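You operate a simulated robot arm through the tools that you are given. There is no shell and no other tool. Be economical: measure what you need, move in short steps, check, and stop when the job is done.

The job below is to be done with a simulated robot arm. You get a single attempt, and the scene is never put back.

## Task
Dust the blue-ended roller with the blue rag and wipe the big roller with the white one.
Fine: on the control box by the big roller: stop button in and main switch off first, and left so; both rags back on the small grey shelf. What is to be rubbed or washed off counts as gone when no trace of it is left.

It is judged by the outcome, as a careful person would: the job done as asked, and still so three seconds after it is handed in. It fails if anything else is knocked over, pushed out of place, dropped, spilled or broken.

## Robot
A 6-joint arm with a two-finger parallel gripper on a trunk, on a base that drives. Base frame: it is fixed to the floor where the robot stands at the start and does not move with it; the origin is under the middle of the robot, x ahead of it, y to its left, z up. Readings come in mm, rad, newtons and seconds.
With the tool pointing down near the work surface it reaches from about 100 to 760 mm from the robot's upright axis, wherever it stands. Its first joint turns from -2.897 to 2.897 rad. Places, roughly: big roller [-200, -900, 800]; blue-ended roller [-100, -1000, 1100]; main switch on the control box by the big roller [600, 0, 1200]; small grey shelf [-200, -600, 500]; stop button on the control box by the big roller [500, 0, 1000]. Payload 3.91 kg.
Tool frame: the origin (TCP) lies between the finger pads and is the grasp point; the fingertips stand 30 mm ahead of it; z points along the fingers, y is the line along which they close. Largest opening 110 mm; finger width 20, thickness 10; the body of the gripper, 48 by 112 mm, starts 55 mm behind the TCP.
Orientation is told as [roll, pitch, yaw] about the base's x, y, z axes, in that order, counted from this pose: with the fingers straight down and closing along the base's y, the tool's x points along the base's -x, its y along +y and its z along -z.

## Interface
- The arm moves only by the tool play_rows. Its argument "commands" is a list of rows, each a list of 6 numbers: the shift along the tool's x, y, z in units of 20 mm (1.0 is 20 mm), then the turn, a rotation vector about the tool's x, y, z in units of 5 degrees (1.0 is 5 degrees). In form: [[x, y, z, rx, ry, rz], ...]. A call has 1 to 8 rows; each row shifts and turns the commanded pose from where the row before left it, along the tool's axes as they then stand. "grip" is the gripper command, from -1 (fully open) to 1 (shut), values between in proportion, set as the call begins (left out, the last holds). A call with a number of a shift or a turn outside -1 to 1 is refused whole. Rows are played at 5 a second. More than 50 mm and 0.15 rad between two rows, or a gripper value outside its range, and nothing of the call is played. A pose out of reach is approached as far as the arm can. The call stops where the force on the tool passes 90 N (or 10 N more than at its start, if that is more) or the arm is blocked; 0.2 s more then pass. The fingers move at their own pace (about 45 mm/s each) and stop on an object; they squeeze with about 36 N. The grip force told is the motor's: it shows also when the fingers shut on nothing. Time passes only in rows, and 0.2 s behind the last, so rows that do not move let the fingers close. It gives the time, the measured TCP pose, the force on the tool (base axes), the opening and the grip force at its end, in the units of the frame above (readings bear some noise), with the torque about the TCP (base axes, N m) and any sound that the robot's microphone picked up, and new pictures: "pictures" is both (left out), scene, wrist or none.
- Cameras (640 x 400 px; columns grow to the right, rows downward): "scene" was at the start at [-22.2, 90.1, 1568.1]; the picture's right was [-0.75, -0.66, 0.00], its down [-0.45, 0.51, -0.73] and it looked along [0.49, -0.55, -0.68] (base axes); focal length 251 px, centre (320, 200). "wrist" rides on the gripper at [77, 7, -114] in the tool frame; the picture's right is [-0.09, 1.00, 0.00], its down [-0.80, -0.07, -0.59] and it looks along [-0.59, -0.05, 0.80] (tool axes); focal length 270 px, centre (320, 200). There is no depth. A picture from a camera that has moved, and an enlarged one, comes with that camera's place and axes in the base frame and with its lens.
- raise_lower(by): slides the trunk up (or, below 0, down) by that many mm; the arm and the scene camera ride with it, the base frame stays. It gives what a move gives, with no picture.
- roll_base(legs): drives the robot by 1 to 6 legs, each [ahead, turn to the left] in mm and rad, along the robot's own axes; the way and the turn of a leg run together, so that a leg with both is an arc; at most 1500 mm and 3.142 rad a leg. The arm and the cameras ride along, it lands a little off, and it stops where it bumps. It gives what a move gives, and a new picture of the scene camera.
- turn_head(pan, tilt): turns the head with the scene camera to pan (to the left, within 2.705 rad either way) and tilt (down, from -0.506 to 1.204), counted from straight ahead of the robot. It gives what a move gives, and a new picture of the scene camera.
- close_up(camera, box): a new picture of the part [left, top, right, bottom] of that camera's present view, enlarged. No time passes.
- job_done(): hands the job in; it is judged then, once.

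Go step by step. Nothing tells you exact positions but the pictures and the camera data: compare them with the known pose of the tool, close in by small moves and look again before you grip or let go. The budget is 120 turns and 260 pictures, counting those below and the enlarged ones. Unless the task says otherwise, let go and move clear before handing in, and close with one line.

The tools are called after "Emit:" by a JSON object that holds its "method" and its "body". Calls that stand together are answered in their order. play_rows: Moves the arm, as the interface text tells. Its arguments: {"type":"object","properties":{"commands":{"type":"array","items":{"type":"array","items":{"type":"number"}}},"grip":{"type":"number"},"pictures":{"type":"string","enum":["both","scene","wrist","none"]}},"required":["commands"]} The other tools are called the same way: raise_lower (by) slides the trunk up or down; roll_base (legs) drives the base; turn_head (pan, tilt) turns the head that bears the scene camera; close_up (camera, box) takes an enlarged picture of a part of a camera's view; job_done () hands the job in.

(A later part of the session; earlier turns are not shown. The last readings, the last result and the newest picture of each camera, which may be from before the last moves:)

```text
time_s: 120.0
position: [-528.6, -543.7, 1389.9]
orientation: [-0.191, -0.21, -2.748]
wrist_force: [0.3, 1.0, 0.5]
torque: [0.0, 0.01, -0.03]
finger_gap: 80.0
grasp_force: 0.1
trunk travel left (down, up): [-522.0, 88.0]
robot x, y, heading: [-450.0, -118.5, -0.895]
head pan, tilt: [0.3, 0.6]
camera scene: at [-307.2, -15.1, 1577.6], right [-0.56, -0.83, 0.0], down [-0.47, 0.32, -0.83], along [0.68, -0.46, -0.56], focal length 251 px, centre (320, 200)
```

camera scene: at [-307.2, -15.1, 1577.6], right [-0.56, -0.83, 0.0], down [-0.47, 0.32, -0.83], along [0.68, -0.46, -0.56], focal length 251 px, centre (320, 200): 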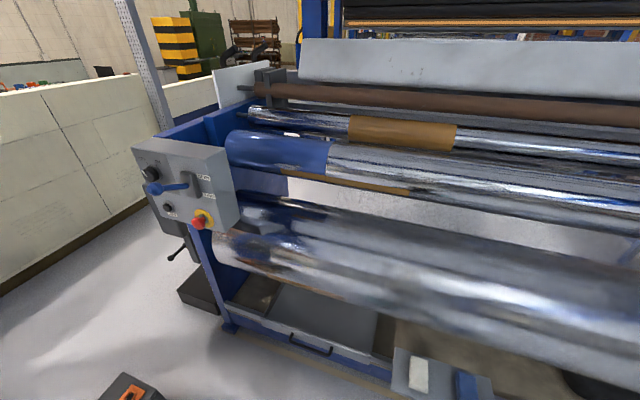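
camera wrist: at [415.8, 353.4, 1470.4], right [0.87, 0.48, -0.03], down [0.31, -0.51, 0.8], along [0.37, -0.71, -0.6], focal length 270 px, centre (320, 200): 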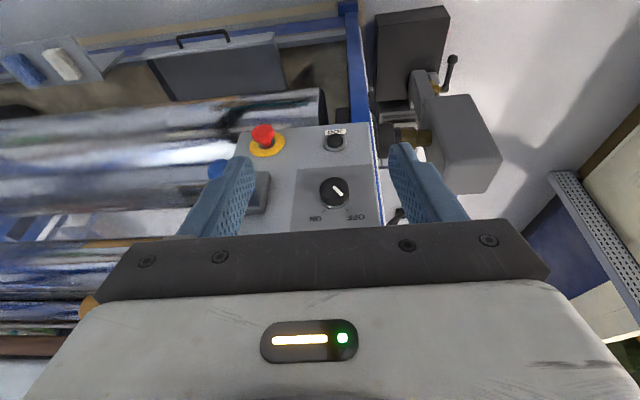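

The robot now faces the machine. I zoom in on the rollers to find the dirt.

Emit:
{"method": "close_up", "body": {"camera": "scene", "box": [220, 90, 420, 220]}}

Emit:
{"method": "close_up", "body": {"camera": "scene", "box": [400, 120, 640, 270]}}

Emit:
{"method": "close_up", "body": {"camera": "scene", "box": [200, 180, 420, 320]}}

Emit:
{"method": "close_up", "body": {"camera": "scene", "box": [400, 220, 640, 370]}}

Emit:
{"method": "turn_head", "body": {"pan": -0.1, "tilt": 0.6}}

```text
3.08 times, centred on (320, 155) of scene
camera zoom: at [-307.2, -15.1, 1577.6], right [-0.56, -0.83, 0.0], down [-0.47, 0.32, -0.83], along [0.68, -0.46, -0.56], focal length 772 px, centre (320, 338)
```

zoom: 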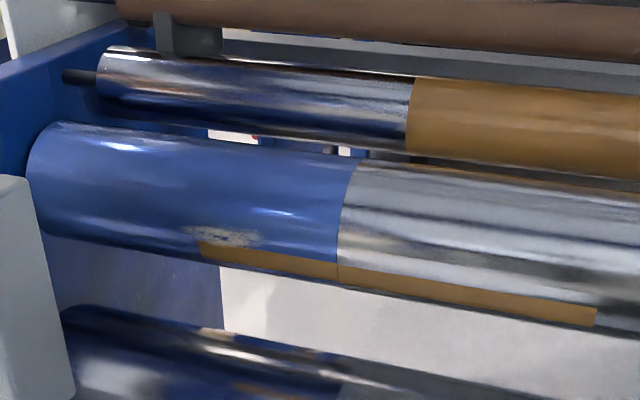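

```text
2.67 times, centred on (520, 195) of scene
camera zoom: at [-307.2, -15.1, 1577.6], right [-0.56, -0.83, 0.0], down [-0.47, 0.32, -0.83], along [0.68, -0.46, -0.56], focal length 669 px, centre (-213, 213)
```

zoom: 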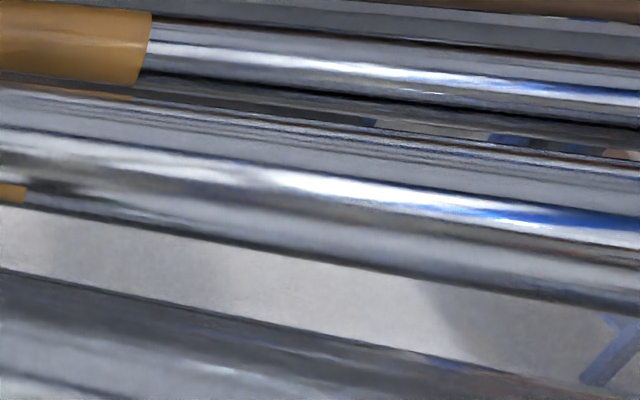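

```text
2.86 times, centred on (310, 250) of scene
camera zoom: at [-307.2, -15.1, 1577.6], right [-0.56, -0.83, 0.0], down [-0.47, 0.32, -0.83], along [0.68, -0.46, -0.56], focal length 717 px, centre (349, 57)
```

zoom: 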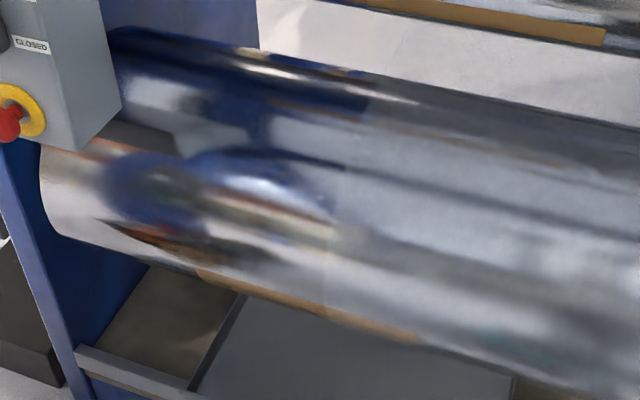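

```text
2.67 times, centred on (520, 295) of scene
camera zoom: at [-307.2, -15.1, 1577.6], right [-0.56, -0.83, 0.0], down [-0.47, 0.32, -0.83], along [0.68, -0.46, -0.56], focal length 669 px, centre (-213, -53)
```

zoom: 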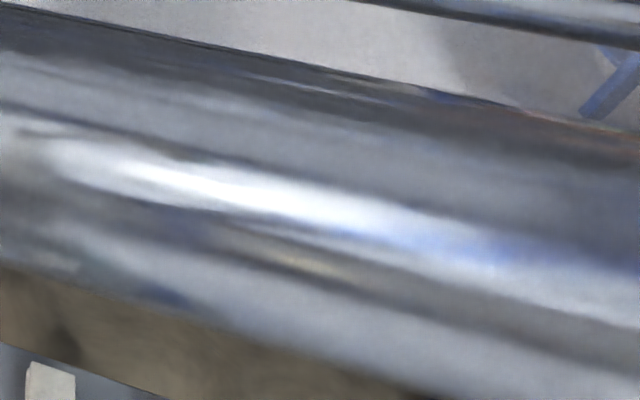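

```text
time_s: 120.9
position: [-527.9, -543.6, 1390.5]
orientation: [-0.19, -0.21, -2.749]
wrist_force: [-1.0, -1.0, -0.1]
torque: [0.01, 0.02, 0.02]
finger_gap: 80.0
grasp_force: 0.1
trunk travel left (down, up): [-522.0, 88.0]
robot x, y, heading: [-450.6, -121.2, -0.895]
head pan, tilt: [-0.099, 0.6]
camera scene: at [-331.9, -39.6, 1577.6], right [-0.84, -0.55, 0.0], down [-0.31, 0.47, -0.83], along [0.45, -0.69, -0.56], focal length 251 px, centre (320, 200)
```

scene: 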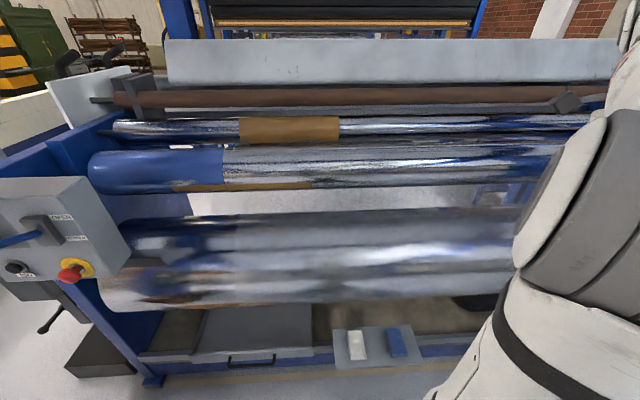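

There's a whitish patch on the blue end. I zoom in from this second angle to separate real marks from reflections.

Emit:
{"method": "close_up", "body": {"camera": "scene", "box": [80, 100, 260, 210]}}

Emit:
{"method": "close_up", "body": {"camera": "scene", "box": [210, 100, 390, 210]}}

Emit:
{"method": "close_up", "body": {"camera": "scene", "box": [90, 200, 290, 320]}}

Emit:
{"method": "close_up", "body": {"camera": "scene", "box": [260, 200, 530, 370]}}

Emit:
{"method": "close_up", "body": {"camera": "scene", "box": [370, 100, 610, 220]}}

```text
3.56 times, centred on (170, 155) of scene
camera zoom: at [-331.9, -39.6, 1577.6], right [-0.84, -0.55, 0.0], down [-0.31, 0.47, -0.83], along [0.45, -0.69, -0.56], focal length 892 px, centre (853, 360)
```

zoom: 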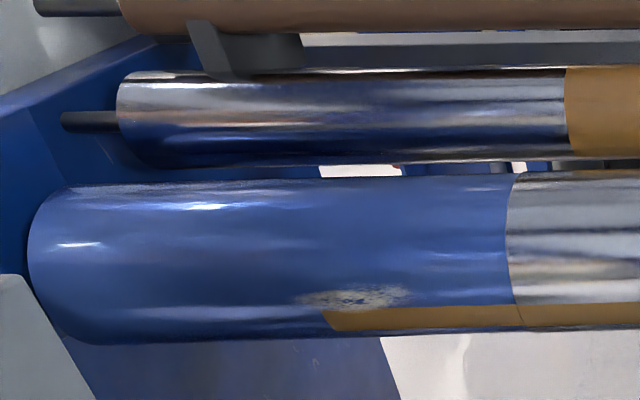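

```text
3.56 times, centred on (300, 155) of scene
camera zoom: at [-331.9, -39.6, 1577.6], right [-0.84, -0.55, 0.0], down [-0.31, 0.47, -0.83], along [0.45, -0.69, -0.56], focal length 892 px, centre (391, 360)
```

zoom: 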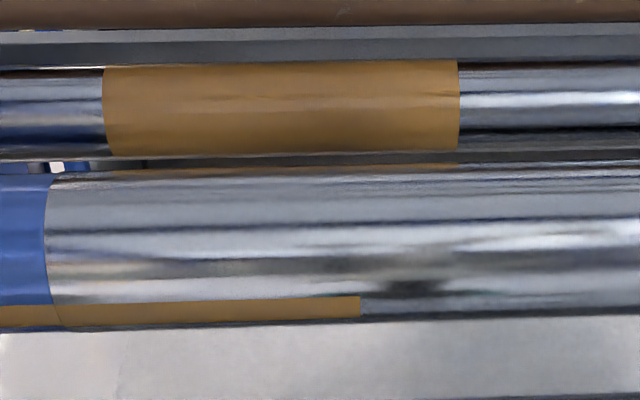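

```text
3.20 times, centred on (190, 260) of scene
camera zoom: at [-331.9, -39.6, 1577.6], right [-0.84, -0.55, 0.0], down [-0.31, 0.47, -0.83], along [0.45, -0.69, -0.56], focal length 803 px, centre (736, 8)
```

zoom: 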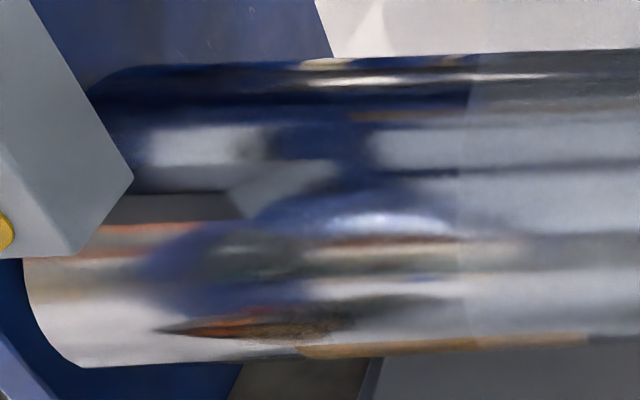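

```text
2.35 times, centred on (395, 285) of scene
camera zoom: at [-331.9, -39.6, 1577.6], right [-0.84, -0.55, 0.0], down [-0.31, 0.47, -0.83], along [0.45, -0.69, -0.56], focal length 590 px, centre (144, 0)
```

zoom: 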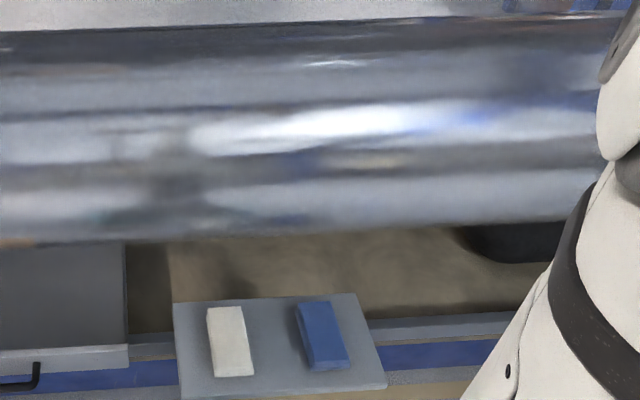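

```text
2.67 times, centred on (490, 160) of scene
camera zoom: at [-331.9, -39.6, 1577.6], right [-0.84, -0.55, 0.0], down [-0.31, 0.47, -0.83], along [0.45, -0.69, -0.56], focal length 669 px, centre (-133, 307)
```

zoom: 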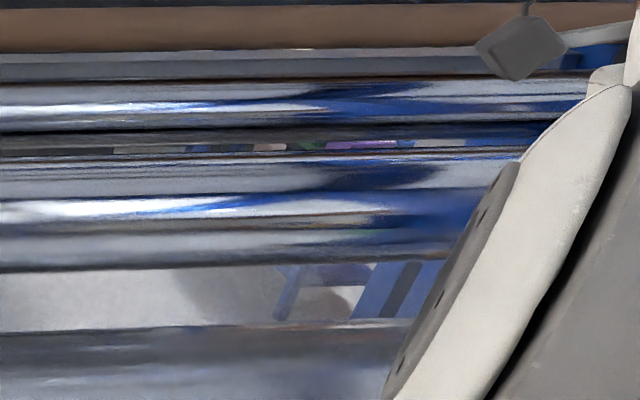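

I take a wrist picture here and then move the hand over the rollers for close inspection.

Emit:
{"method": "play_rows", "body": {"commands": [[0, 0, 0, 0, 0, -1], [0, 0, 0, 0, 0, -1], [0, 0, 0, 0, 0, -1], [0, 0, 0, 0, 0, -1], [0, 0, 0, 0, 0, -1], [0, 0, 0, 0, 0, -1], [0, 0, 0, 0, 0, -1], [0, 0, 0, 0, 0, -1]], "pictures": "wrist"}}

```text
time_s: 122.7
position: [-527.5, -542.1, 1389.5]
orientation: [-0.28, -0.041, -2.063]
wrist_force: [0.4, -0.3, 1.0]
torque: [0.03, 0.0, -0.01]
finger_gap: 79.7
grasp_force: 0.0
trunk travel left (down, up): [-522.0, 88.0]
robot x, y, heading: [-447.4, -120.5, -0.891]
head pan, tilt: [-0.099, 0.6]
camera wrist: at [-454.9, -488.6, 1494.7], right [0.8, -0.54, -0.27], down [-0.28, -0.73, 0.62], along [-0.53, -0.42, -0.73], focal length 270 px, centre (320, 200)
```

wrist: 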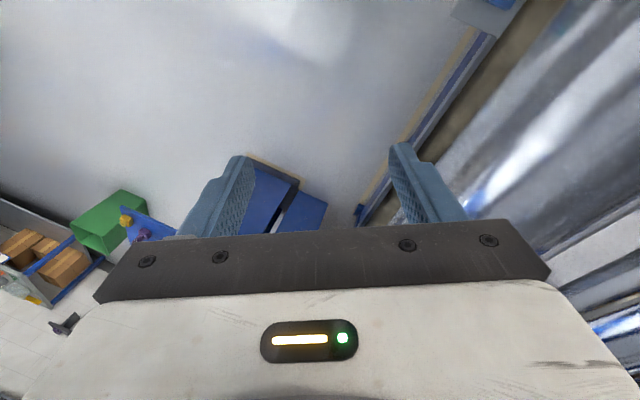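

I rotate the hand so its camera looks into the machine, and bring it in front of the rollers.

Emit:
{"method": "play_rows", "body": {"commands": [[0.3, 1, 0, -0.4, 0, -1], [0.3, 1, 0, -0.4, 0, -1], [0.3, 1, 0, -0.4, 0, -1], [0.3, 1, 0, -0.4, 0, -1], [0.3, 1, 0, -0.4, 0, -1], [0.3, 1, 0, -0.4, 0, -1], [0.3, 1, 0, -0.4, 0, -1], [0.3, 1, 0, -0.4, 0, -1]], "pictures": "none"}}

Emit:
{"method": "play_rows", "body": {"commands": [[-0.3, 1, 0, 0, 0, -1], [-0.3, 1, 0, 0, 0, -1], [-0.3, 1, 0, 0, 0, -1], [-0.3, 1, 0, 0, 0, -1], [-0.3, 1, 0, 0, 0, -0.7], [-0.3, 1, 0, 0, 0, 0], [-0.3, 1, 0, 0, 0, 0], [-0.3, 1, 0, 0, 0, 0]], "pictures": "both"}}

```text
time_s: 124.5
position: [-344.6, -519.3, 1357.4]
orientation: [-0.297, 0.078, -1.4]
wrist_force: [0.5, 0.0, 0.0]
torque: [-0.02, 0.03, 0.01]
finger_gap: 79.9
grasp_force: 0.0
out of reach, approached as far as the arm can: row 1, 2, 3, 4, 5, 6, 7, 8
trunk travel left (down, up): [-522.0, 88.0]
robot x, y, heading: [-448.1, -119.2, -0.891]
head pan, tilt: [-0.099, 0.6]
```

```text
time_s: 126.3
position: [-164.5, -484.0, 1291.5]
orientation: [-0.332, 0.174, -1.017]
wrist_force: [-0.7, 0.2, -0.1]
torque: [0.0, 0.03, 0.01]
finger_gap: 79.8
grasp_force: 0.1
out of reach, approached as far as the arm can: row 1, 2, 3, 4, 5, 6, 7, 8
trunk travel left (down, up): [-522.0, 88.0]
robot x, y, heading: [-448.6, -118.5, -0.895]
head pan, tilt: [-0.099, 0.6]
camera scene: at [-331.3, -39.8, 1577.6], right [-0.84, -0.55, 0.0], down [-0.31, 0.47, -0.82], along [0.45, -0.69, -0.57], focal length 251 px, centre (320, 200)
camera wrist: at [-156.4, -412.8, 1408.2], right [0.82, 0.47, -0.33], down [0.58, -0.69, 0.44], along [-0.03, -0.55, -0.83], focal length 270 px, centre (320, 200)
```

scene: 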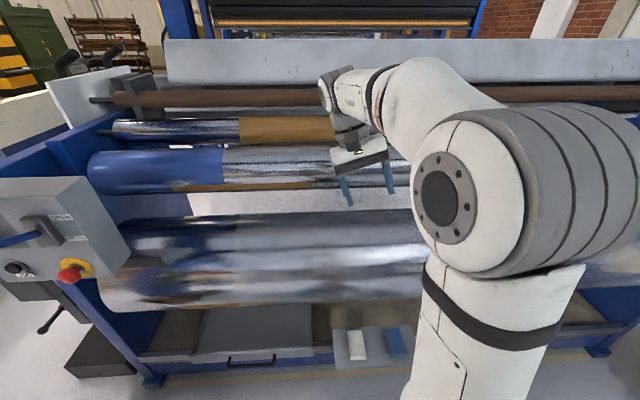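
wrist: 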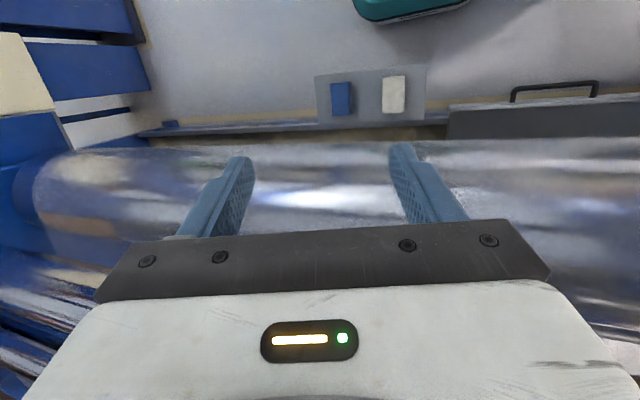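

I zoom into the big roller from this view.

Emit:
{"method": "close_up", "body": {"camera": "wrist", "box": [0, 130, 220, 270]}}

Emit:
{"method": "close_up", "body": {"camera": "wrist", "box": [200, 130, 420, 250]}}

Emit:
{"method": "close_up", "body": {"camera": "wrist", "box": [410, 110, 640, 250]}}

```text
2.86 times, centred on (110, 200) of wrist
camera zoom: at [-156.4, -412.8, 1408.2], right [0.82, 0.47, -0.33], down [0.58, -0.69, 0.44], along [-0.03, -0.55, -0.83], focal length 772 px, centre (920, 200)
```

zoom: 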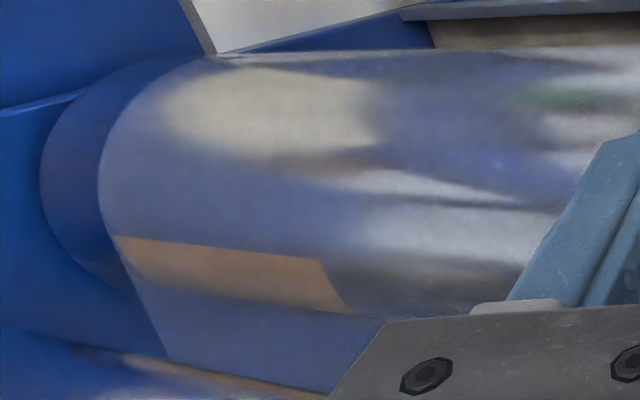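

```text
2.91 times, centred on (310, 190) of wrist
camera zoom: at [-156.4, -412.8, 1408.2], right [0.82, 0.47, -0.33], down [0.58, -0.69, 0.44], along [-0.03, -0.55, -0.83], focal length 786 px, centre (349, 229)
```

zoom: 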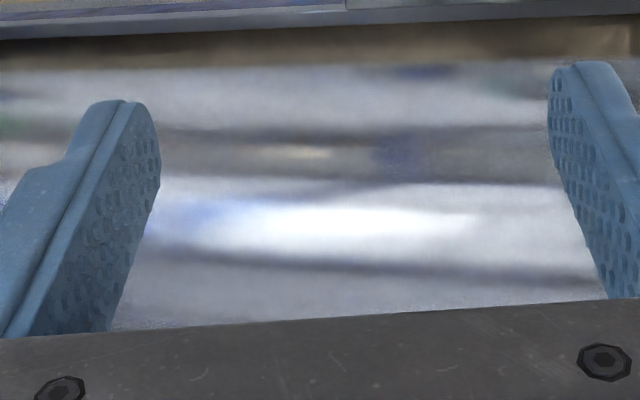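

```text
2.78 times, centred on (525, 180) of wrist
camera zoom: at [-156.4, -412.8, 1408.2], right [0.82, 0.47, -0.33], down [0.58, -0.69, 0.44], along [-0.03, -0.55, -0.83], focal length 752 px, centre (-250, 256)
```

zoom: 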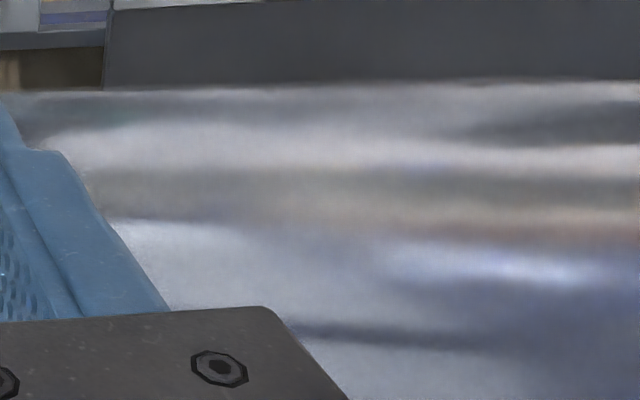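

I see no dirt on this stretch of the big roller, but there's a dust patch at the blue end near a≈200 along the roller. I fetch the blue rag first, so I lower the trunk.

Emit:
{"method": "raise_lower", "body": {"by": -450}}

Emit:
{"method": "play_rows", "body": {"commands": [[0, -0.8, 0, -0.8, -0.4, 0], [0, -0.8, 0, -0.8, -0.4, 0], [0, -0.8, 0, -0.8, -0.4, 0], [0, -0.8, 0, -0.8, -0.4, 0], [0, -0.8, 0, -0.4, -0.4, 0], [0, -0.8, 0, 0, 0, 0], [0, 0, 0, 0, 0, 0]], "grip": -1, "pictures": "both"}}

```text
refused: -450 is not a number from -400 to 400
```

```text
time_s: 127.9
position: [-208.6, -508.9, 1296.5]
orientation: [-0.281, -0.011, -0.994]
wrist_force: [-0.2, 0.2, 1.3]
torque: [0.01, 0.02, -0.01]
finger_gap: 109.8
grasp_force: 0.1
out of reach, approached as far as the arm can: row 1, 2, 3, 4, 5, 6
trunk travel left (down, up): [-522.0, 88.0]
robot x, y, heading: [-445.1, -120.3, -0.894]
head pan, tilt: [-0.099, 0.6]
camera scene: at [-331.9, -39.7, 1577.6], right [-0.84, -0.55, 0.0], down [-0.31, 0.47, -0.82], along [0.45, -0.69, -0.57], focal length 251 px, centre (320, 200)
camera wrist: at [-217.7, -422.5, 1403.6], right [0.85, 0.45, -0.27], down [0.51, -0.61, 0.6], along [0.1, -0.65, -0.75], focal length 270 px, centre (320, 200)
```

scene: 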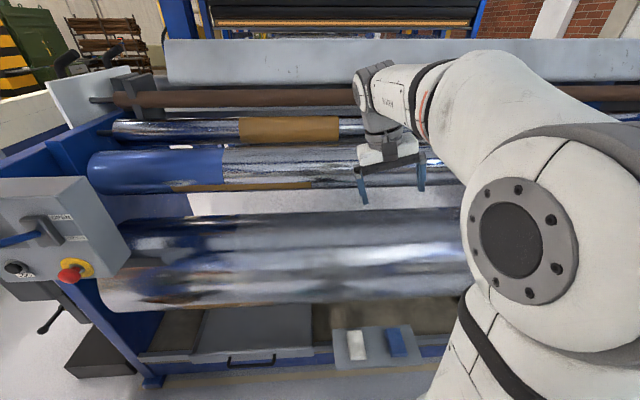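
wrist: 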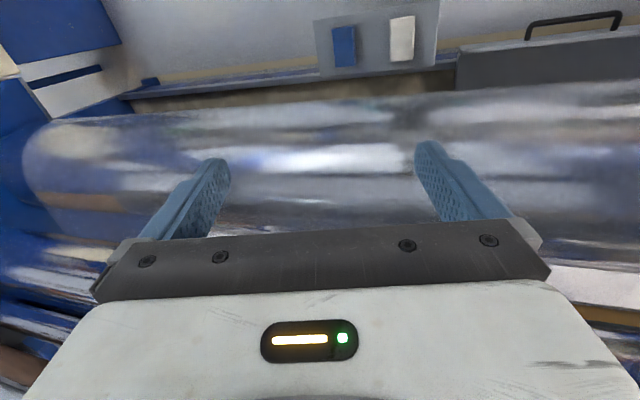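

Emit:
{"method": "raise_lower", "body": {"by": -400}}

Emit:
{"method": "play_rows", "body": {"commands": [[0, -0.8, 0, -0.8, 0, 0], [0, -0.8, 0, -0.8, 0, 0], [0, -0.8, 0, -0.8, 0, 0], [0, -0.8, 0, -0.8, 0, 0], [0, -0.8, 0, 0, 0, 0], [0, 0, 0, 0, 0, 0]], "pictures": "wrist"}}

```text
time_s: 131.7
position: [-208.3, -508.8, 896.2]
orientation: [-0.282, -0.011, -0.994]
wrist_force: [-0.4, 1.1, 0.0]
torque: [0.0, -0.01, 0.02]
finger_gap: 109.9
grasp_force: 0.1
trunk travel left (down, up): [-122.0, 488.0]
robot x, y, heading: [-449.6, -117.8, -0.892]
head pan, tilt: [-0.099, 0.6]
```

```text
time_s: 133.1
position: [-218.4, -509.0, 889.0]
orientation: [-0.274, -0.051, -0.998]
wrist_force: [0.4, 0.3, 0.7]
torque: [-0.03, 0.0, -0.01]
finger_gap: 110.2
grasp_force: 0.1
out of reach, approached as far as the arm can: row 1, 2, 3, 4, 5
trunk travel left (down, up): [-122.0, 488.0]
robot x, y, heading: [-445.2, -121.0, -0.893]
head pan, tilt: [-0.099, 0.6]
camera wrist: at [-230.6, -418.9, 992.9], right [0.86, 0.43, -0.27], down [0.5, -0.6, 0.63], along [0.12, -0.68, -0.73], focal length 270 px, centre (320, 200)
```

wrist: 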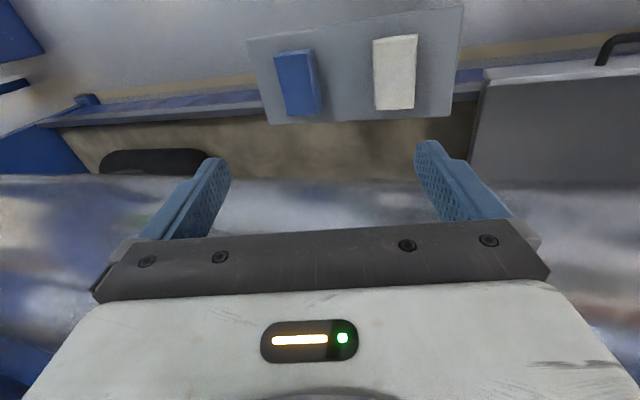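

The commanded height is still above what the arm can reach. I lower the hand itself.

Emit:
{"method": "play_rows", "body": {"commands": [[0, 0, 1, 0, 0, 0], [0, 0, 1, 0, 0, 0], [0, 0, 1, 0, 0, 0], [0, 0, 1, 0, 0, 0], [0, 0, 1, 0, 0, 0], [0, 0, 1, 0, 0, 0], [0, 0, 1, 0, 0, 0], [0, 0, 1, 0, 0, 0]], "pictures": "wrist"}}

```text
time_s: 134.9
position: [-251.6, -537.8, 735.5]
orientation: [-0.275, -0.052, -0.999]
wrist_force: [0.3, -0.1, -0.8]
torque: [-0.03, 0.02, 0.03]
finger_gap: 110.0
grasp_force: 0.0
trunk travel left (down, up): [-122.0, 488.0]
robot x, y, heading: [-450.8, -119.3, -0.892]
head pan, tilt: [-0.099, 0.6]
camera wrist: at [-263.9, -447.9, 839.8], right [0.86, 0.43, -0.27], down [0.49, -0.6, 0.63], along [0.12, -0.68, -0.73], focal length 270 px, centre (320, 200)
```

wrist: 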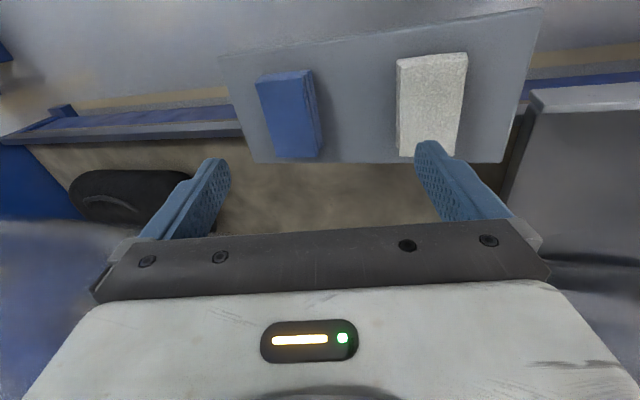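

Emit:
{"method": "play_rows", "body": {"commands": [[0, -0.5, 0, -0.8, 0.15, 0], [0, -0.5, 0, -0.8, 0.15, 0], [0, -0.5, 0, -0.8, 0.15, 0], [0, -0.5, 0, -0.75, 0.15, 0], [0, -0.5, 0, 0, 0, 0]], "pictures": "wrist"}}

```text
time_s: 136.1
position: [-247.2, -535.0, 729.9]
orientation: [-0.234, -0.043, -1.007]
wrist_force: [-0.3, 0.6, -1.2]
torque: [0.02, -0.01, -0.02]
finger_gap: 109.9
grasp_force: 0.0
out of reach, approached as far as the arm can: row 1, 2, 3, 4, 5
trunk travel left (down, up): [-122.0, 488.0]
robot x, y, heading: [-447.3, -120.3, -0.89]
head pan, tilt: [-0.099, 0.6]
camera wrist: at [-262.4, -447.3, 835.7], right [0.87, 0.44, -0.23], down [0.47, -0.62, 0.63], along [0.13, -0.66, -0.74], focal length 270 px, centre (320, 200)
```

wrist: 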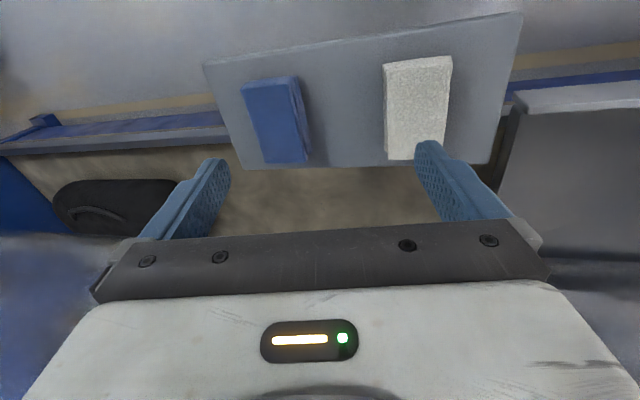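

The tool keeps a residual sideways tilt, which suggests a wrist joint limit at this yaw. I test turning the yaw to see whether it frees up.

Emit:
{"method": "play_rows", "body": {"commands": [[0, 0, 0, 0, 0, -1], [0, 0, 0, 0, 0, -1], [0, 0, 0, 0, 0, -1], [0, 0, 0, 0, 0, -1], [0, 0, 0, 0, 0, -1], [0, 0, 0, 0, 0, -1], [0, 0, 0, 0, 0, -1], [0, 0, 0, 0, 0, -1]], "pictures": "scene"}}

```text
time_s: 137.9
position: [-126.3, -368.9, 613.1]
orientation: [-0.233, 0.109, -0.342]
wrist_force: [0.1, 0.4, -1.1]
torque: [0.01, -0.02, 0.03]
finger_gap: 109.8
grasp_force: 0.0
out of reach, approached as far as the arm can: row 1, 2, 3, 4, 5, 6, 7, 8
trunk travel left (down, up): [-122.0, 488.0]
robot x, y, heading: [-448.5, -120.5, -0.894]
head pan, tilt: [-0.099, 0.6]
camera scene: at [-332.0, -39.7, 1177.7], right [-0.84, -0.55, 0.0], down [-0.31, 0.47, -0.83], along [0.45, -0.69, -0.56], focal length 251 px, centre (320, 200)
```

scene: 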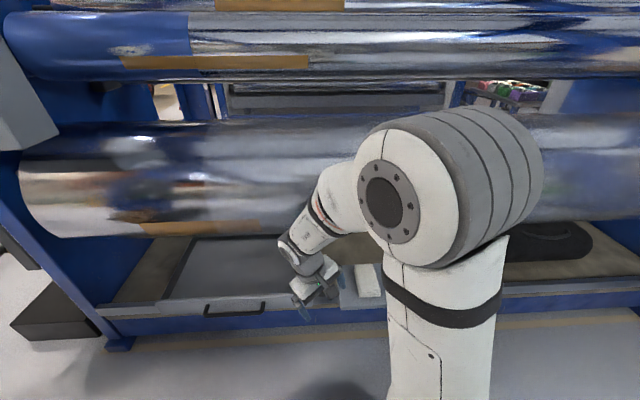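

The hand drifted, so I raise the trunk first for safety. Then I continue unwinding the wrist toward its starting relation.

Emit:
{"method": "raise_lower", "body": {"by": 300}}

Emit:
{"method": "play_rows", "body": {"commands": [[0, 0, 0, 0, 0, -1], [0, 0, 0, 0, 0, -1], [0, 0, 0, 0, 0, -1], [0, 0, 0, 0, 0, -1], [0, 0, 0, 0, 0, -1], [0, 0, 0, 0, 0, -1], [0, 0, 0, 0, 0, 0], [0, 0, 0, 0, 0, 0]], "pictures": "scene"}}

```text
time_s: 140.9
position: [-127.2, -369.6, 913.2]
orientation: [-0.236, 0.111, -0.342]
wrist_force: [0.0, -0.1, -0.3]
torque: [-0.02, -0.02, 0.04]
finger_gap: 109.8
grasp_force: 0.1
trunk travel left (down, up): [-422.0, 188.0]
robot x, y, heading: [-448.6, -116.4, -0.891]
head pan, tilt: [-0.099, 0.6]
```

```text
time_s: 142.7
position: [-140.2, -275.4, 805.7]
orientation: [-0.167, 0.209, 0.174]
wrist_force: [-0.2, -0.2, 0.5]
torque: [0.01, -0.01, -0.02]
finger_gap: 109.8
grasp_force: 0.0
out of reach, approached as far as the arm can: row 1, 2, 3, 4, 5, 6
trunk travel left (down, up): [-422.0, 188.0]
robot x, y, heading: [-444.7, -120.8, -0.894]
head pan, tilt: [-0.099, 0.6]
camera scene: at [-332.0, -39.7, 1477.6], right [-0.84, -0.55, 0.0], down [-0.31, 0.47, -0.83], along [0.45, -0.69, -0.56], focal length 251 px, centre (320, 200)
```

scene: 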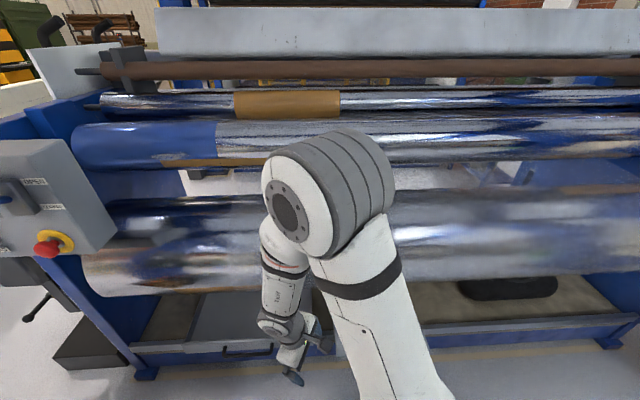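

The wrist's last joint has wound to its limit, since it only resists turning one way. I unwind it the other way.

Emit:
{"method": "play_rows", "body": {"commands": [[0, 0, 0, 0, 0, 1], [0, 0, 0, 0, 0, 1], [0, 0, 0, 0, 0, 1], [0, 0, 0, 0, 0, 1], [0, 0, 0, 0, 0, 1], [0, 0, 0, 0, 0, 1], [0, 0, 0, 0, 0, 1], [0, 0, 0, 0, 0, 1]], "pictures": "none"}}

Emit:
{"method": "play_rows", "body": {"commands": [[0, 0, 0, 0, 0, 1], [0, 0, 0, 0, 0, 1], [0, 0, 0, 0, 0, 1], [0, 0, 0, 0, 0, 1], [0, 0, 0, 0, 0, 1], [0, 0, 0, 0, 0, 1], [0, 0, 0, 0, 0, 1], [0, 0, 0, 0, 0, 1]], "pictures": "scene"}}

```text
time_s: 144.5
position: [-141.1, -275.7, 805.6]
orientation: [-0.249, 0.069, -0.513]
wrist_force: [0.1, -0.6, -0.9]
torque: [-0.02, 0.02, 0.0]
finger_gap: 110.1
grasp_force: 0.0
trunk travel left (down, up): [-422.0, 188.0]
robot x, y, heading: [-449.4, -118.1, -0.893]
head pan, tilt: [-0.099, 0.6]
```

```text
time_s: 146.3
position: [-140.2, -276.6, 806.5]
orientation: [-0.238, -0.108, -1.192]
wrist_force: [0.0, 0.7, 0.1]
torque: [0.0, 0.01, 0.02]
finger_gap: 109.8
grasp_force: 0.0
trunk travel left (down, up): [-422.0, 188.0]
robot x, y, heading: [-450.1, -117.7, -0.892]
head pan, tilt: [-0.099, 0.6]
camera scene: at [-331.9, -39.7, 1477.6], right [-0.84, -0.55, 0.0], down [-0.31, 0.47, -0.83], along [0.45, -0.69, -0.56], focal length 251 px, centre (320, 200)
```

scene: 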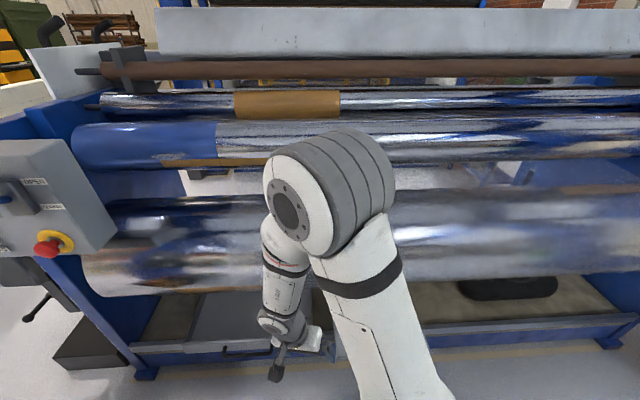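

It works freely now. I straighten the tilt and continue turning.

Emit:
{"method": "play_rows", "body": {"commands": [[0, 0, 0, -0.9, 0.4, 0], [0, 0, 0, -0.9, 0.4, 0], [0, 0, 0, -0.9, 0.4, 0], [0, 0, 0, 0, 0, 1], [0, 0, 0, 0, 0, 1], [0, 0, 0, 0, 0, 1], [0, 0, 0, 0, 0, 1], [0, 0, 0, 0, 0, 1]], "pictures": "none"}}

Emit:
{"method": "play_rows", "body": {"commands": [[0, 0, 0, 0, 0, 1], [0, 0, 0, 0, 0, 1], [0, 0, 0, 0, 0, 1], [0, 0, 0, 0, 0, 1], [0, 0, 0, 0, 0, 1], [0, 0, 0, 0, 0, 1], [0, 0, 0, 0, 0, 1], [0, 0, 0, 0, 0, 1]], "pictures": "none"}}

Emit:
{"method": "play_rows", "body": {"commands": [[0, 0, 0, 0, 0, 1], [0, 0, 0, 0, 0, 1], [0, 0, 0, 0, 0, 1], [0, 0, 0, 0, 0, 1], [0, 0, 0, 0, 0, 1], [0, 0, 0, 0, 0, 1], [0, 0, 0, 0, 0, 1], [0, 0, 0, 0, 0, 1]], "pictures": "none"}}

Emit:
{"method": "play_rows", "body": {"commands": [[0, 0, 0, 0, 0, 1], [0, 0, 0, 0, 0, 1], [0, 0, 0, 0, 0, 1], [0, 0, 0, 0, 0, 1], [0, 0, 0, 0, 0, 1], [0, 0, 0, 0, 0, 1], [0, 0, 0, 0, 0, 1], [0, 0, 0, 0, 0, 1]], "pictures": "wrist"}}

```text
time_s: 148.1
position: [-138.5, -275.5, 751.1]
orientation: [0.003, -0.017, -1.638]
wrist_force: [-0.4, -0.1, -0.1]
torque: [-0.01, 0.0, -0.02]
finger_gap: 110.1
grasp_force: 0.0
out of reach, approached as far as the arm can: row 3, 4, 5, 6, 7, 8
trunk travel left (down, up): [-422.0, 188.0]
robot x, y, heading: [-445.5, -119.4, -0.889]
head pan, tilt: [-0.099, 0.6]
```

```text
time_s: 149.9
position: [-139.6, -274.5, 749.8]
orientation: [0.012, -0.008, -2.336]
wrist_force: [-0.4, 0.3, 0.6]
torque: [-0.01, -0.03, 0.0]
finger_gap: 110.1
grasp_force: 0.1
trunk travel left (down, up): [-422.0, 188.0]
robot x, y, heading: [-452.2, -120.1, -0.892]
head pan, tilt: [-0.099, 0.6]
```

```text
time_s: 151.7
position: [-138.3, -274.3, 749.5]
orientation: [0.015, -0.001, -3.034]
wrist_force: [0.4, 0.5, -0.6]
torque: [-0.01, -0.01, 0.0]
finger_gap: 110.1
grasp_force: 0.1
trunk travel left (down, up): [-422.0, 188.0]
robot x, y, heading: [-449.9, -120.8, -0.889]
head pan, tilt: [-0.099, 0.6]
```

```text
time_s: 153.5
position: [-139.0, -275.9, 750.7]
orientation: [0.013, 0.01, 2.551]
wrist_force: [0.2, 0.2, -0.8]
torque: [0.01, 0.0, -0.01]
finger_gap: 110.0
grasp_force: 0.1
trunk travel left (down, up): [-422.0, 188.0]
robot x, y, heading: [-453.6, -119.6, -0.893]
head pan, tilt: [-0.099, 0.6]
camera wrist: at [-78.2, -320.8, 865.8], right [-0.63, -0.78, 0.01], down [-0.63, 0.51, 0.59], along [-0.46, 0.36, -0.81], focal length 270 px, centre (320, 200)
```

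wrist: 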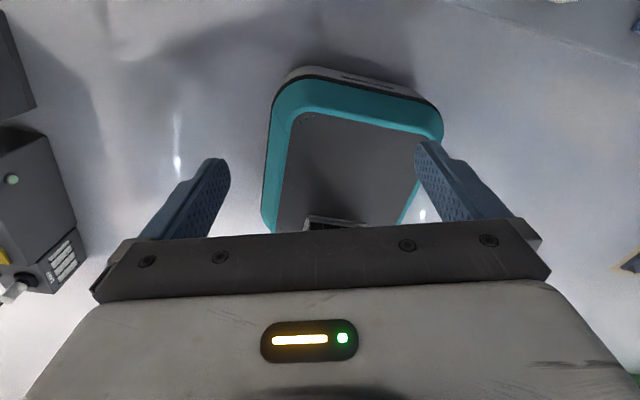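

The wrist is freed. I finish the yaw so the fingers close along the rag's width, lean the tool by 15°, and move over toward the shelf.

Emit:
{"method": "play_rows", "body": {"commands": [[0, 0, 0, 0, 0, 1], [0, 0, 0, 0, 0, 1], [0, 0, 0, 0, 0, 1], [0, 0, 0, 0, 0, 1], [0, 1, 0, 0, 1, 0], [0, 1, 0, 0, 1, 0], [0, 1, 0, 0, 1, 0], [0, 1, 0, 0, 0, 0]], "pictures": "none"}}

Emit:
{"method": "play_rows", "body": {"commands": [[0.2, 1, 0, 0, 0, 0], [0.2, 1, 0, 0, 0, 0], [0.2, 1, 0, 0, 0, 0], [0.2, 1, 0, 0, 0, 0], [0.2, 1, 0, 0, 0, 0], [0.2, 1, 0, 0, 0, 0], [0.2, 1, 0, 0, 0, 0], [0.2, 1, 0, 0, 0, 0]], "pictures": "both"}}

```text
time_s: 155.3
position: [-148.5, -316.4, 743.8]
orientation: [0.048, 0.086, 2.205]
wrist_force: [-0.3, 0.4, -0.7]
torque: [0.0, 0.05, 0.0]
finger_gap: 110.0
grasp_force: 0.1
out of reach, approached as far as the arm can: row 5, 6, 7, 8
trunk travel left (down, up): [-422.0, 188.0]
robot x, y, heading: [-451.5, -119.1, -0.895]
head pan, tilt: [-0.099, 0.6]
```

```text
time_s: 157.1
position: [-248.6, -442.9, 752.4]
orientation: [0.047, 0.086, 2.207]
wrist_force: [0.8, 0.4, -0.2]
torque: [0.01, -0.01, 0.01]
finger_gap: 110.2
grasp_force: 0.1
out of reach, approached as far as the arm can: row 1, 2, 4
trunk travel left (down, up): [-422.0, 188.0]
robot x, y, heading: [-447.2, -119.2, -0.895]
head pan, tilt: [-0.099, 0.6]
camera scene: at [-331.9, -39.8, 1477.6], right [-0.84, -0.55, 0.0], down [-0.31, 0.47, -0.82], along [0.45, -0.69, -0.57], focal length 251 px, centre (320, 200)
camera wrist: at [-209.6, -498.1, 873.5], right [-0.86, -0.52, 0.04], down [-0.42, 0.74, 0.52], along [-0.3, 0.43, -0.85], focal length 270 px, centre (320, 200)
```

scene: 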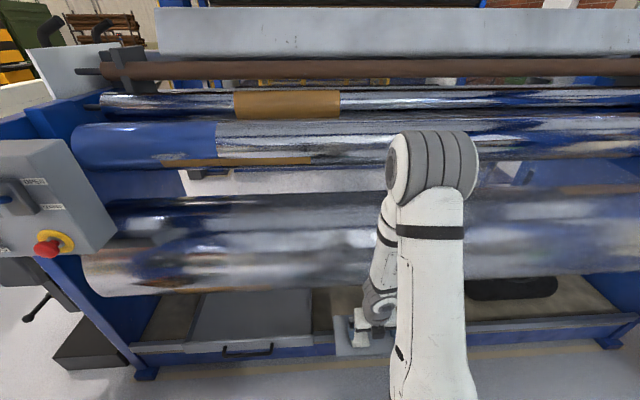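
wrist: 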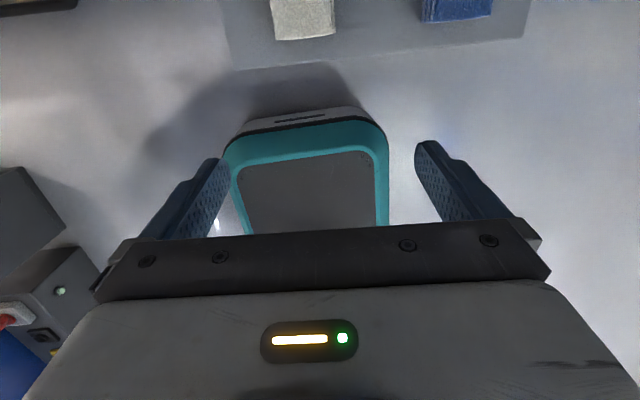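

The arm is too folded at this trunk height. I raise the hand relative to the trunk and lower the trunk to compensate.

Emit:
{"method": "play_rows", "body": {"commands": [[0, 0, -1, 0, 0, 0], [0, 0, -1, 0, 0, 0], [0, 0, -1, 0, 0, 0], [0, 0, -1, 0, 0, 0], [0, 0, -1, 0, 0, 0], [0, 0, -1, 0, 0, 0], [0, 0, -1, 0, 0, 0], [0, 0, -1, 0, 0, 0]], "pictures": "none"}}

Emit:
{"method": "play_rows", "body": {"commands": [[0, 1, -1, 0, 0.7, 0], [0, 1, -1, 0, 0.7, 0], [0, 1, -1, 0, 0.7, 0], [0, 1, -1, 0, 0, 0], [0, 1, -1, 0, 0, 0], [0, 1, -1, 0, 0, 0], [0, 1, 0, 0, 0, 0], [0, 0.8, 0, 0, 0, 0]], "pictures": "none"}}

Emit:
{"method": "raise_lower", "body": {"by": -320}}

Emit:
{"method": "play_rows", "body": {"commands": [[0, 0, 0, 0, 0, 0]], "pictures": "both"}}

```text
time_s: 158.9
position: [-241.6, -425.2, 849.4]
orientation: [0.08, 0.102, 2.204]
wrist_force: [0.1, -0.2, 0.2]
torque: [-0.02, 0.01, 0.02]
finger_gap: 110.2
grasp_force: 0.1
out of reach, approached as far as the arm can: row 1, 2, 5, 6, 7, 8
trunk travel left (down, up): [-422.0, 188.0]
robot x, y, heading: [-448.2, -118.2, -0.893]
head pan, tilt: [-0.099, 0.6]
```

```text
time_s: 160.7
position: [-285.1, -484.1, 894.9]
orientation: [0.128, 0.284, 2.214]
wrist_force: [1.0, 0.3, -0.2]
torque: [0.02, -0.04, -0.02]
finger_gap: 109.9
grasp_force: 0.0
out of reach, approached as far as the arm can: row 1, 2, 3, 4, 5, 6, 7, 8
trunk travel left (down, up): [-422.0, 188.0]
robot x, y, heading: [-450.4, -121.0, -0.89]
head pan, tilt: [-0.099, 0.6]
```

```text
time_s: 163.9
position: [-284.9, -482.3, 575.2]
orientation: [0.127, 0.285, 2.214]
wrist_force: [0.3, 0.1, -0.3]
torque: [0.0, -0.05, 0.02]
finger_gap: 110.1
grasp_force: 0.1
trunk travel left (down, up): [-102.0, 508.0]
robot x, y, heading: [-448.4, -120.6, -0.889]
head pan, tilt: [-0.099, 0.6]
```

```text
time_s: 164.3
position: [-284.5, -483.2, 574.8]
orientation: [0.128, 0.285, 2.212]
wrist_force: [0.4, -0.2, -1.3]
torque: [-0.01, 0.02, -0.02]
finger_gap: 109.7
grasp_force: 0.0
trunk travel left (down, up): [-102.0, 508.0]
robot x, y, heading: [-447.8, -123.1, -0.892]
head pan, tilt: [-0.099, 0.6]
camera scene: at [-332.0, -39.7, 1157.6], right [-0.84, -0.55, 0.0], down [-0.31, 0.47, -0.83], along [0.45, -0.69, -0.56], focal length 251 px, centre (320, 200)
camera wrist: at [-252.8, -511.2, 705.9], right [-0.86, -0.5, 0.1], down [-0.44, 0.83, 0.33], along [-0.25, 0.24, -0.94], focal length 270 px, centre (320, 200)
```

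scene: 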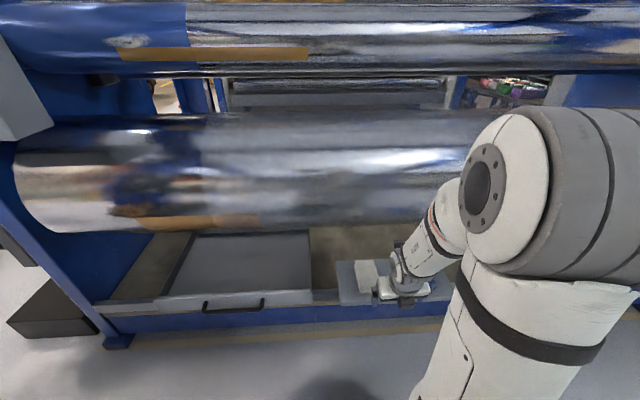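
wrist: 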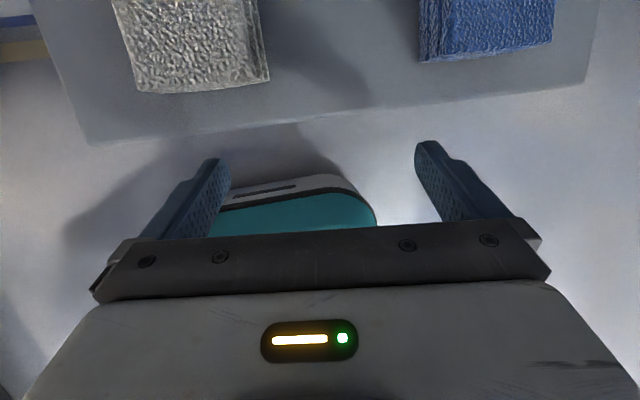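

The arm seems happier further from its axis, so I back the robot 160 mm and re-extend the arm.

Emit:
{"method": "roll_base", "body": {"legs": [[-160, 0]]}}

Emit:
{"method": "play_rows", "body": {"commands": [[0.8, 0, 0, 0, 0, 0], [0.8, 0, 0, 0.5, 0, 0], [0.8, 0, -0.3, 0.5, 0, 0], [0.8, 0, -0.3, 0.5, 0, 0], [0.8, 0, -0.3, 0, 0, 0], [0.8, 0, -0.3, 0, 0, 0], [0.8, 0, -0.3, 0, 0, 0], [0.8, 0, 0, 0, 0, 0]], "pictures": "both"}}

```text
time_s: 165.7
position: [-386.0, -357.5, 575.7]
orientation: [0.127, 0.285, 2.217]
wrist_force: [-0.5, 0.7, -0.3]
torque: [-0.01, -0.02, -0.01]
finger_gap: 110.1
grasp_force: 0.0
trunk travel left (down, up): [-102.0, 508.0]
robot x, y, heading: [-549.7, 4.8, -0.889]
head pan, tilt: [-0.099, 0.6]
camera scene: at [-433.4, 86.0, 1157.6], right [-0.84, -0.55, 0.0], down [-0.31, 0.47, -0.82], along [0.45, -0.69, -0.57], focal length 251 px, centre (320, 200)
```

scene: 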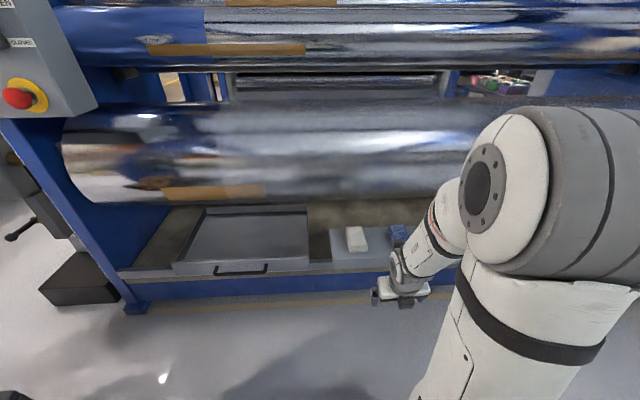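

```text
time_s: 167.5
position: [-281.5, -413.3, 591.9]
orientation: [0.109, 0.312, 2.217]
wrist_force: [-0.5, -0.3, 0.3]
torque: [0.01, 0.04, -0.03]
finger_gap: 110.0
grasp_force: 0.1
out of reach, approached as far as the arm can: row 2, 3, 4, 5, 7, 8
trunk travel left (down, up): [-102.0, 508.0]
robot x, y, heading: [-553.2, 9.1, -0.887]
head pan, tilt: [-0.099, 0.6]
camera scene: at [-433.5, 86.1, 1157.6], right [-0.84, -0.55, 0.0], down [-0.31, 0.47, -0.83], along [0.45, -0.69, -0.56], focal length 251 px, centre (320, 200)
camera wrist: at [-254.6, -439.2, 724.1], right [-0.86, -0.5, 0.08], down [-0.46, 0.83, 0.31], along [-0.22, 0.23, -0.95], focal length 270 px, centre (320, 200)
```

scene: 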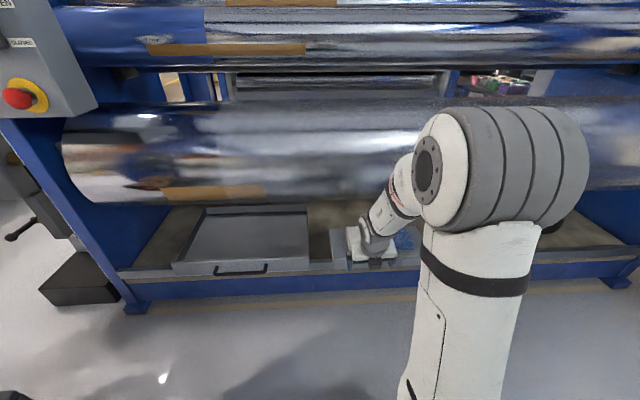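
wrist: 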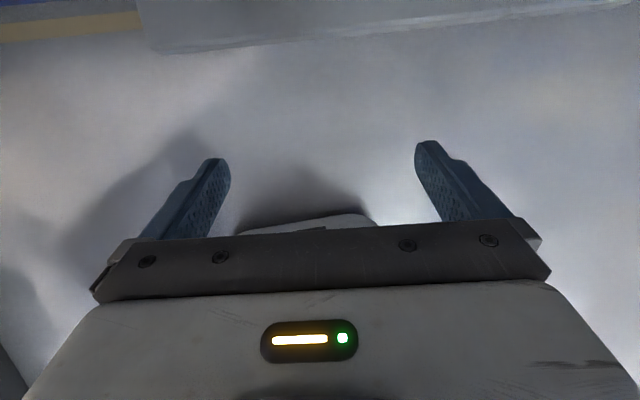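

Comparing all the failures, the first joint seems to hit its limit when the arm points straight ahead of the robot; it works well toward the robot's right. So I turn the robot left, so that the machine lies on its right side.

Emit:
{"method": "roll_base", "body": {"legs": [[0, 0.5], [0, 0.5]]}}

Emit:
{"method": "play_rows", "body": {"commands": [[0, 0, -1, 0, 0, 0], [0, 0, -1, 0, 0, 0], [0, 0, -1, 0, 0, 0], [0, 0, -1, 0, 0, 0], [0, 0, -1, 0, 0, 0], [0, 0, 0, 0, 0, 0]], "pictures": "scene"}}

```text
time_s: 170.7
position: [-51.4, -1.5, 591.1]
orientation: [0.108, 0.311, -3.079]
wrist_force: [0.5, 0.0, 0.3]
torque: [-0.01, -0.02, 0.01]
finger_gap: 110.1
grasp_force: 0.0
trunk travel left (down, up): [-102.0, 508.0]
robot x, y, heading: [-546.0, -6.8, 0.095]
head pan, tilt: [-0.099, 0.6]
camera scene: at [-549.0, 130.8, 1157.6], right [0.0, -1.0, 0.0], down [-0.57, 0.0, -0.82], along [0.82, 0.0, -0.57], focal length 251 px, centre (320, 200)
```

scene: 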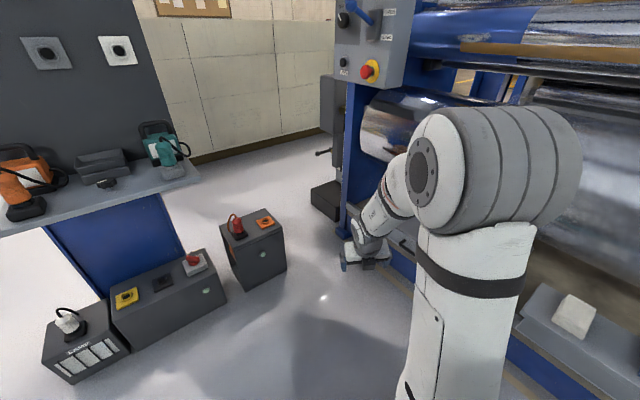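

```text
time_s: 172.1
position: [-87.0, 22.5, 670.8]
orientation: [0.125, 0.318, -3.076]
wrist_force: [0.1, -0.3, 0.0]
torque: [0.01, 0.01, 0.01]
finger_gap: 109.7
grasp_force: 0.1
out of reach, approached as far as the arm can: row 3, 4, 5
trunk travel left (down, up): [-102.0, 508.0]
robot x, y, heading: [-548.0, -10.8, 0.099]
head pan, tilt: [-0.099, 0.6]
camera scene: at [-549.1, 130.8, 1157.6], right [0.0, -1.0, 0.0], down [-0.56, 0.0, -0.83], along [0.83, 0.0, -0.56], focal length 251 px, centre (320, 200)
```

scene: 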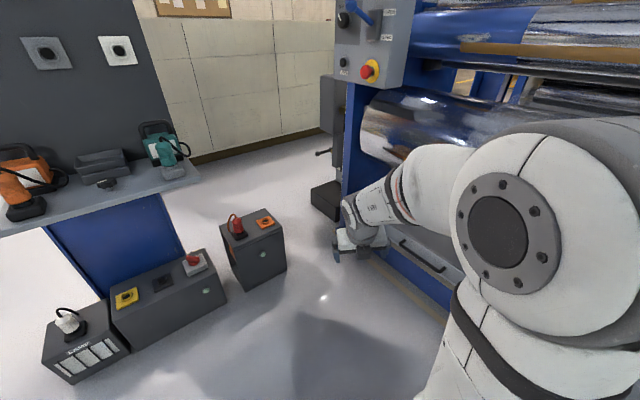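

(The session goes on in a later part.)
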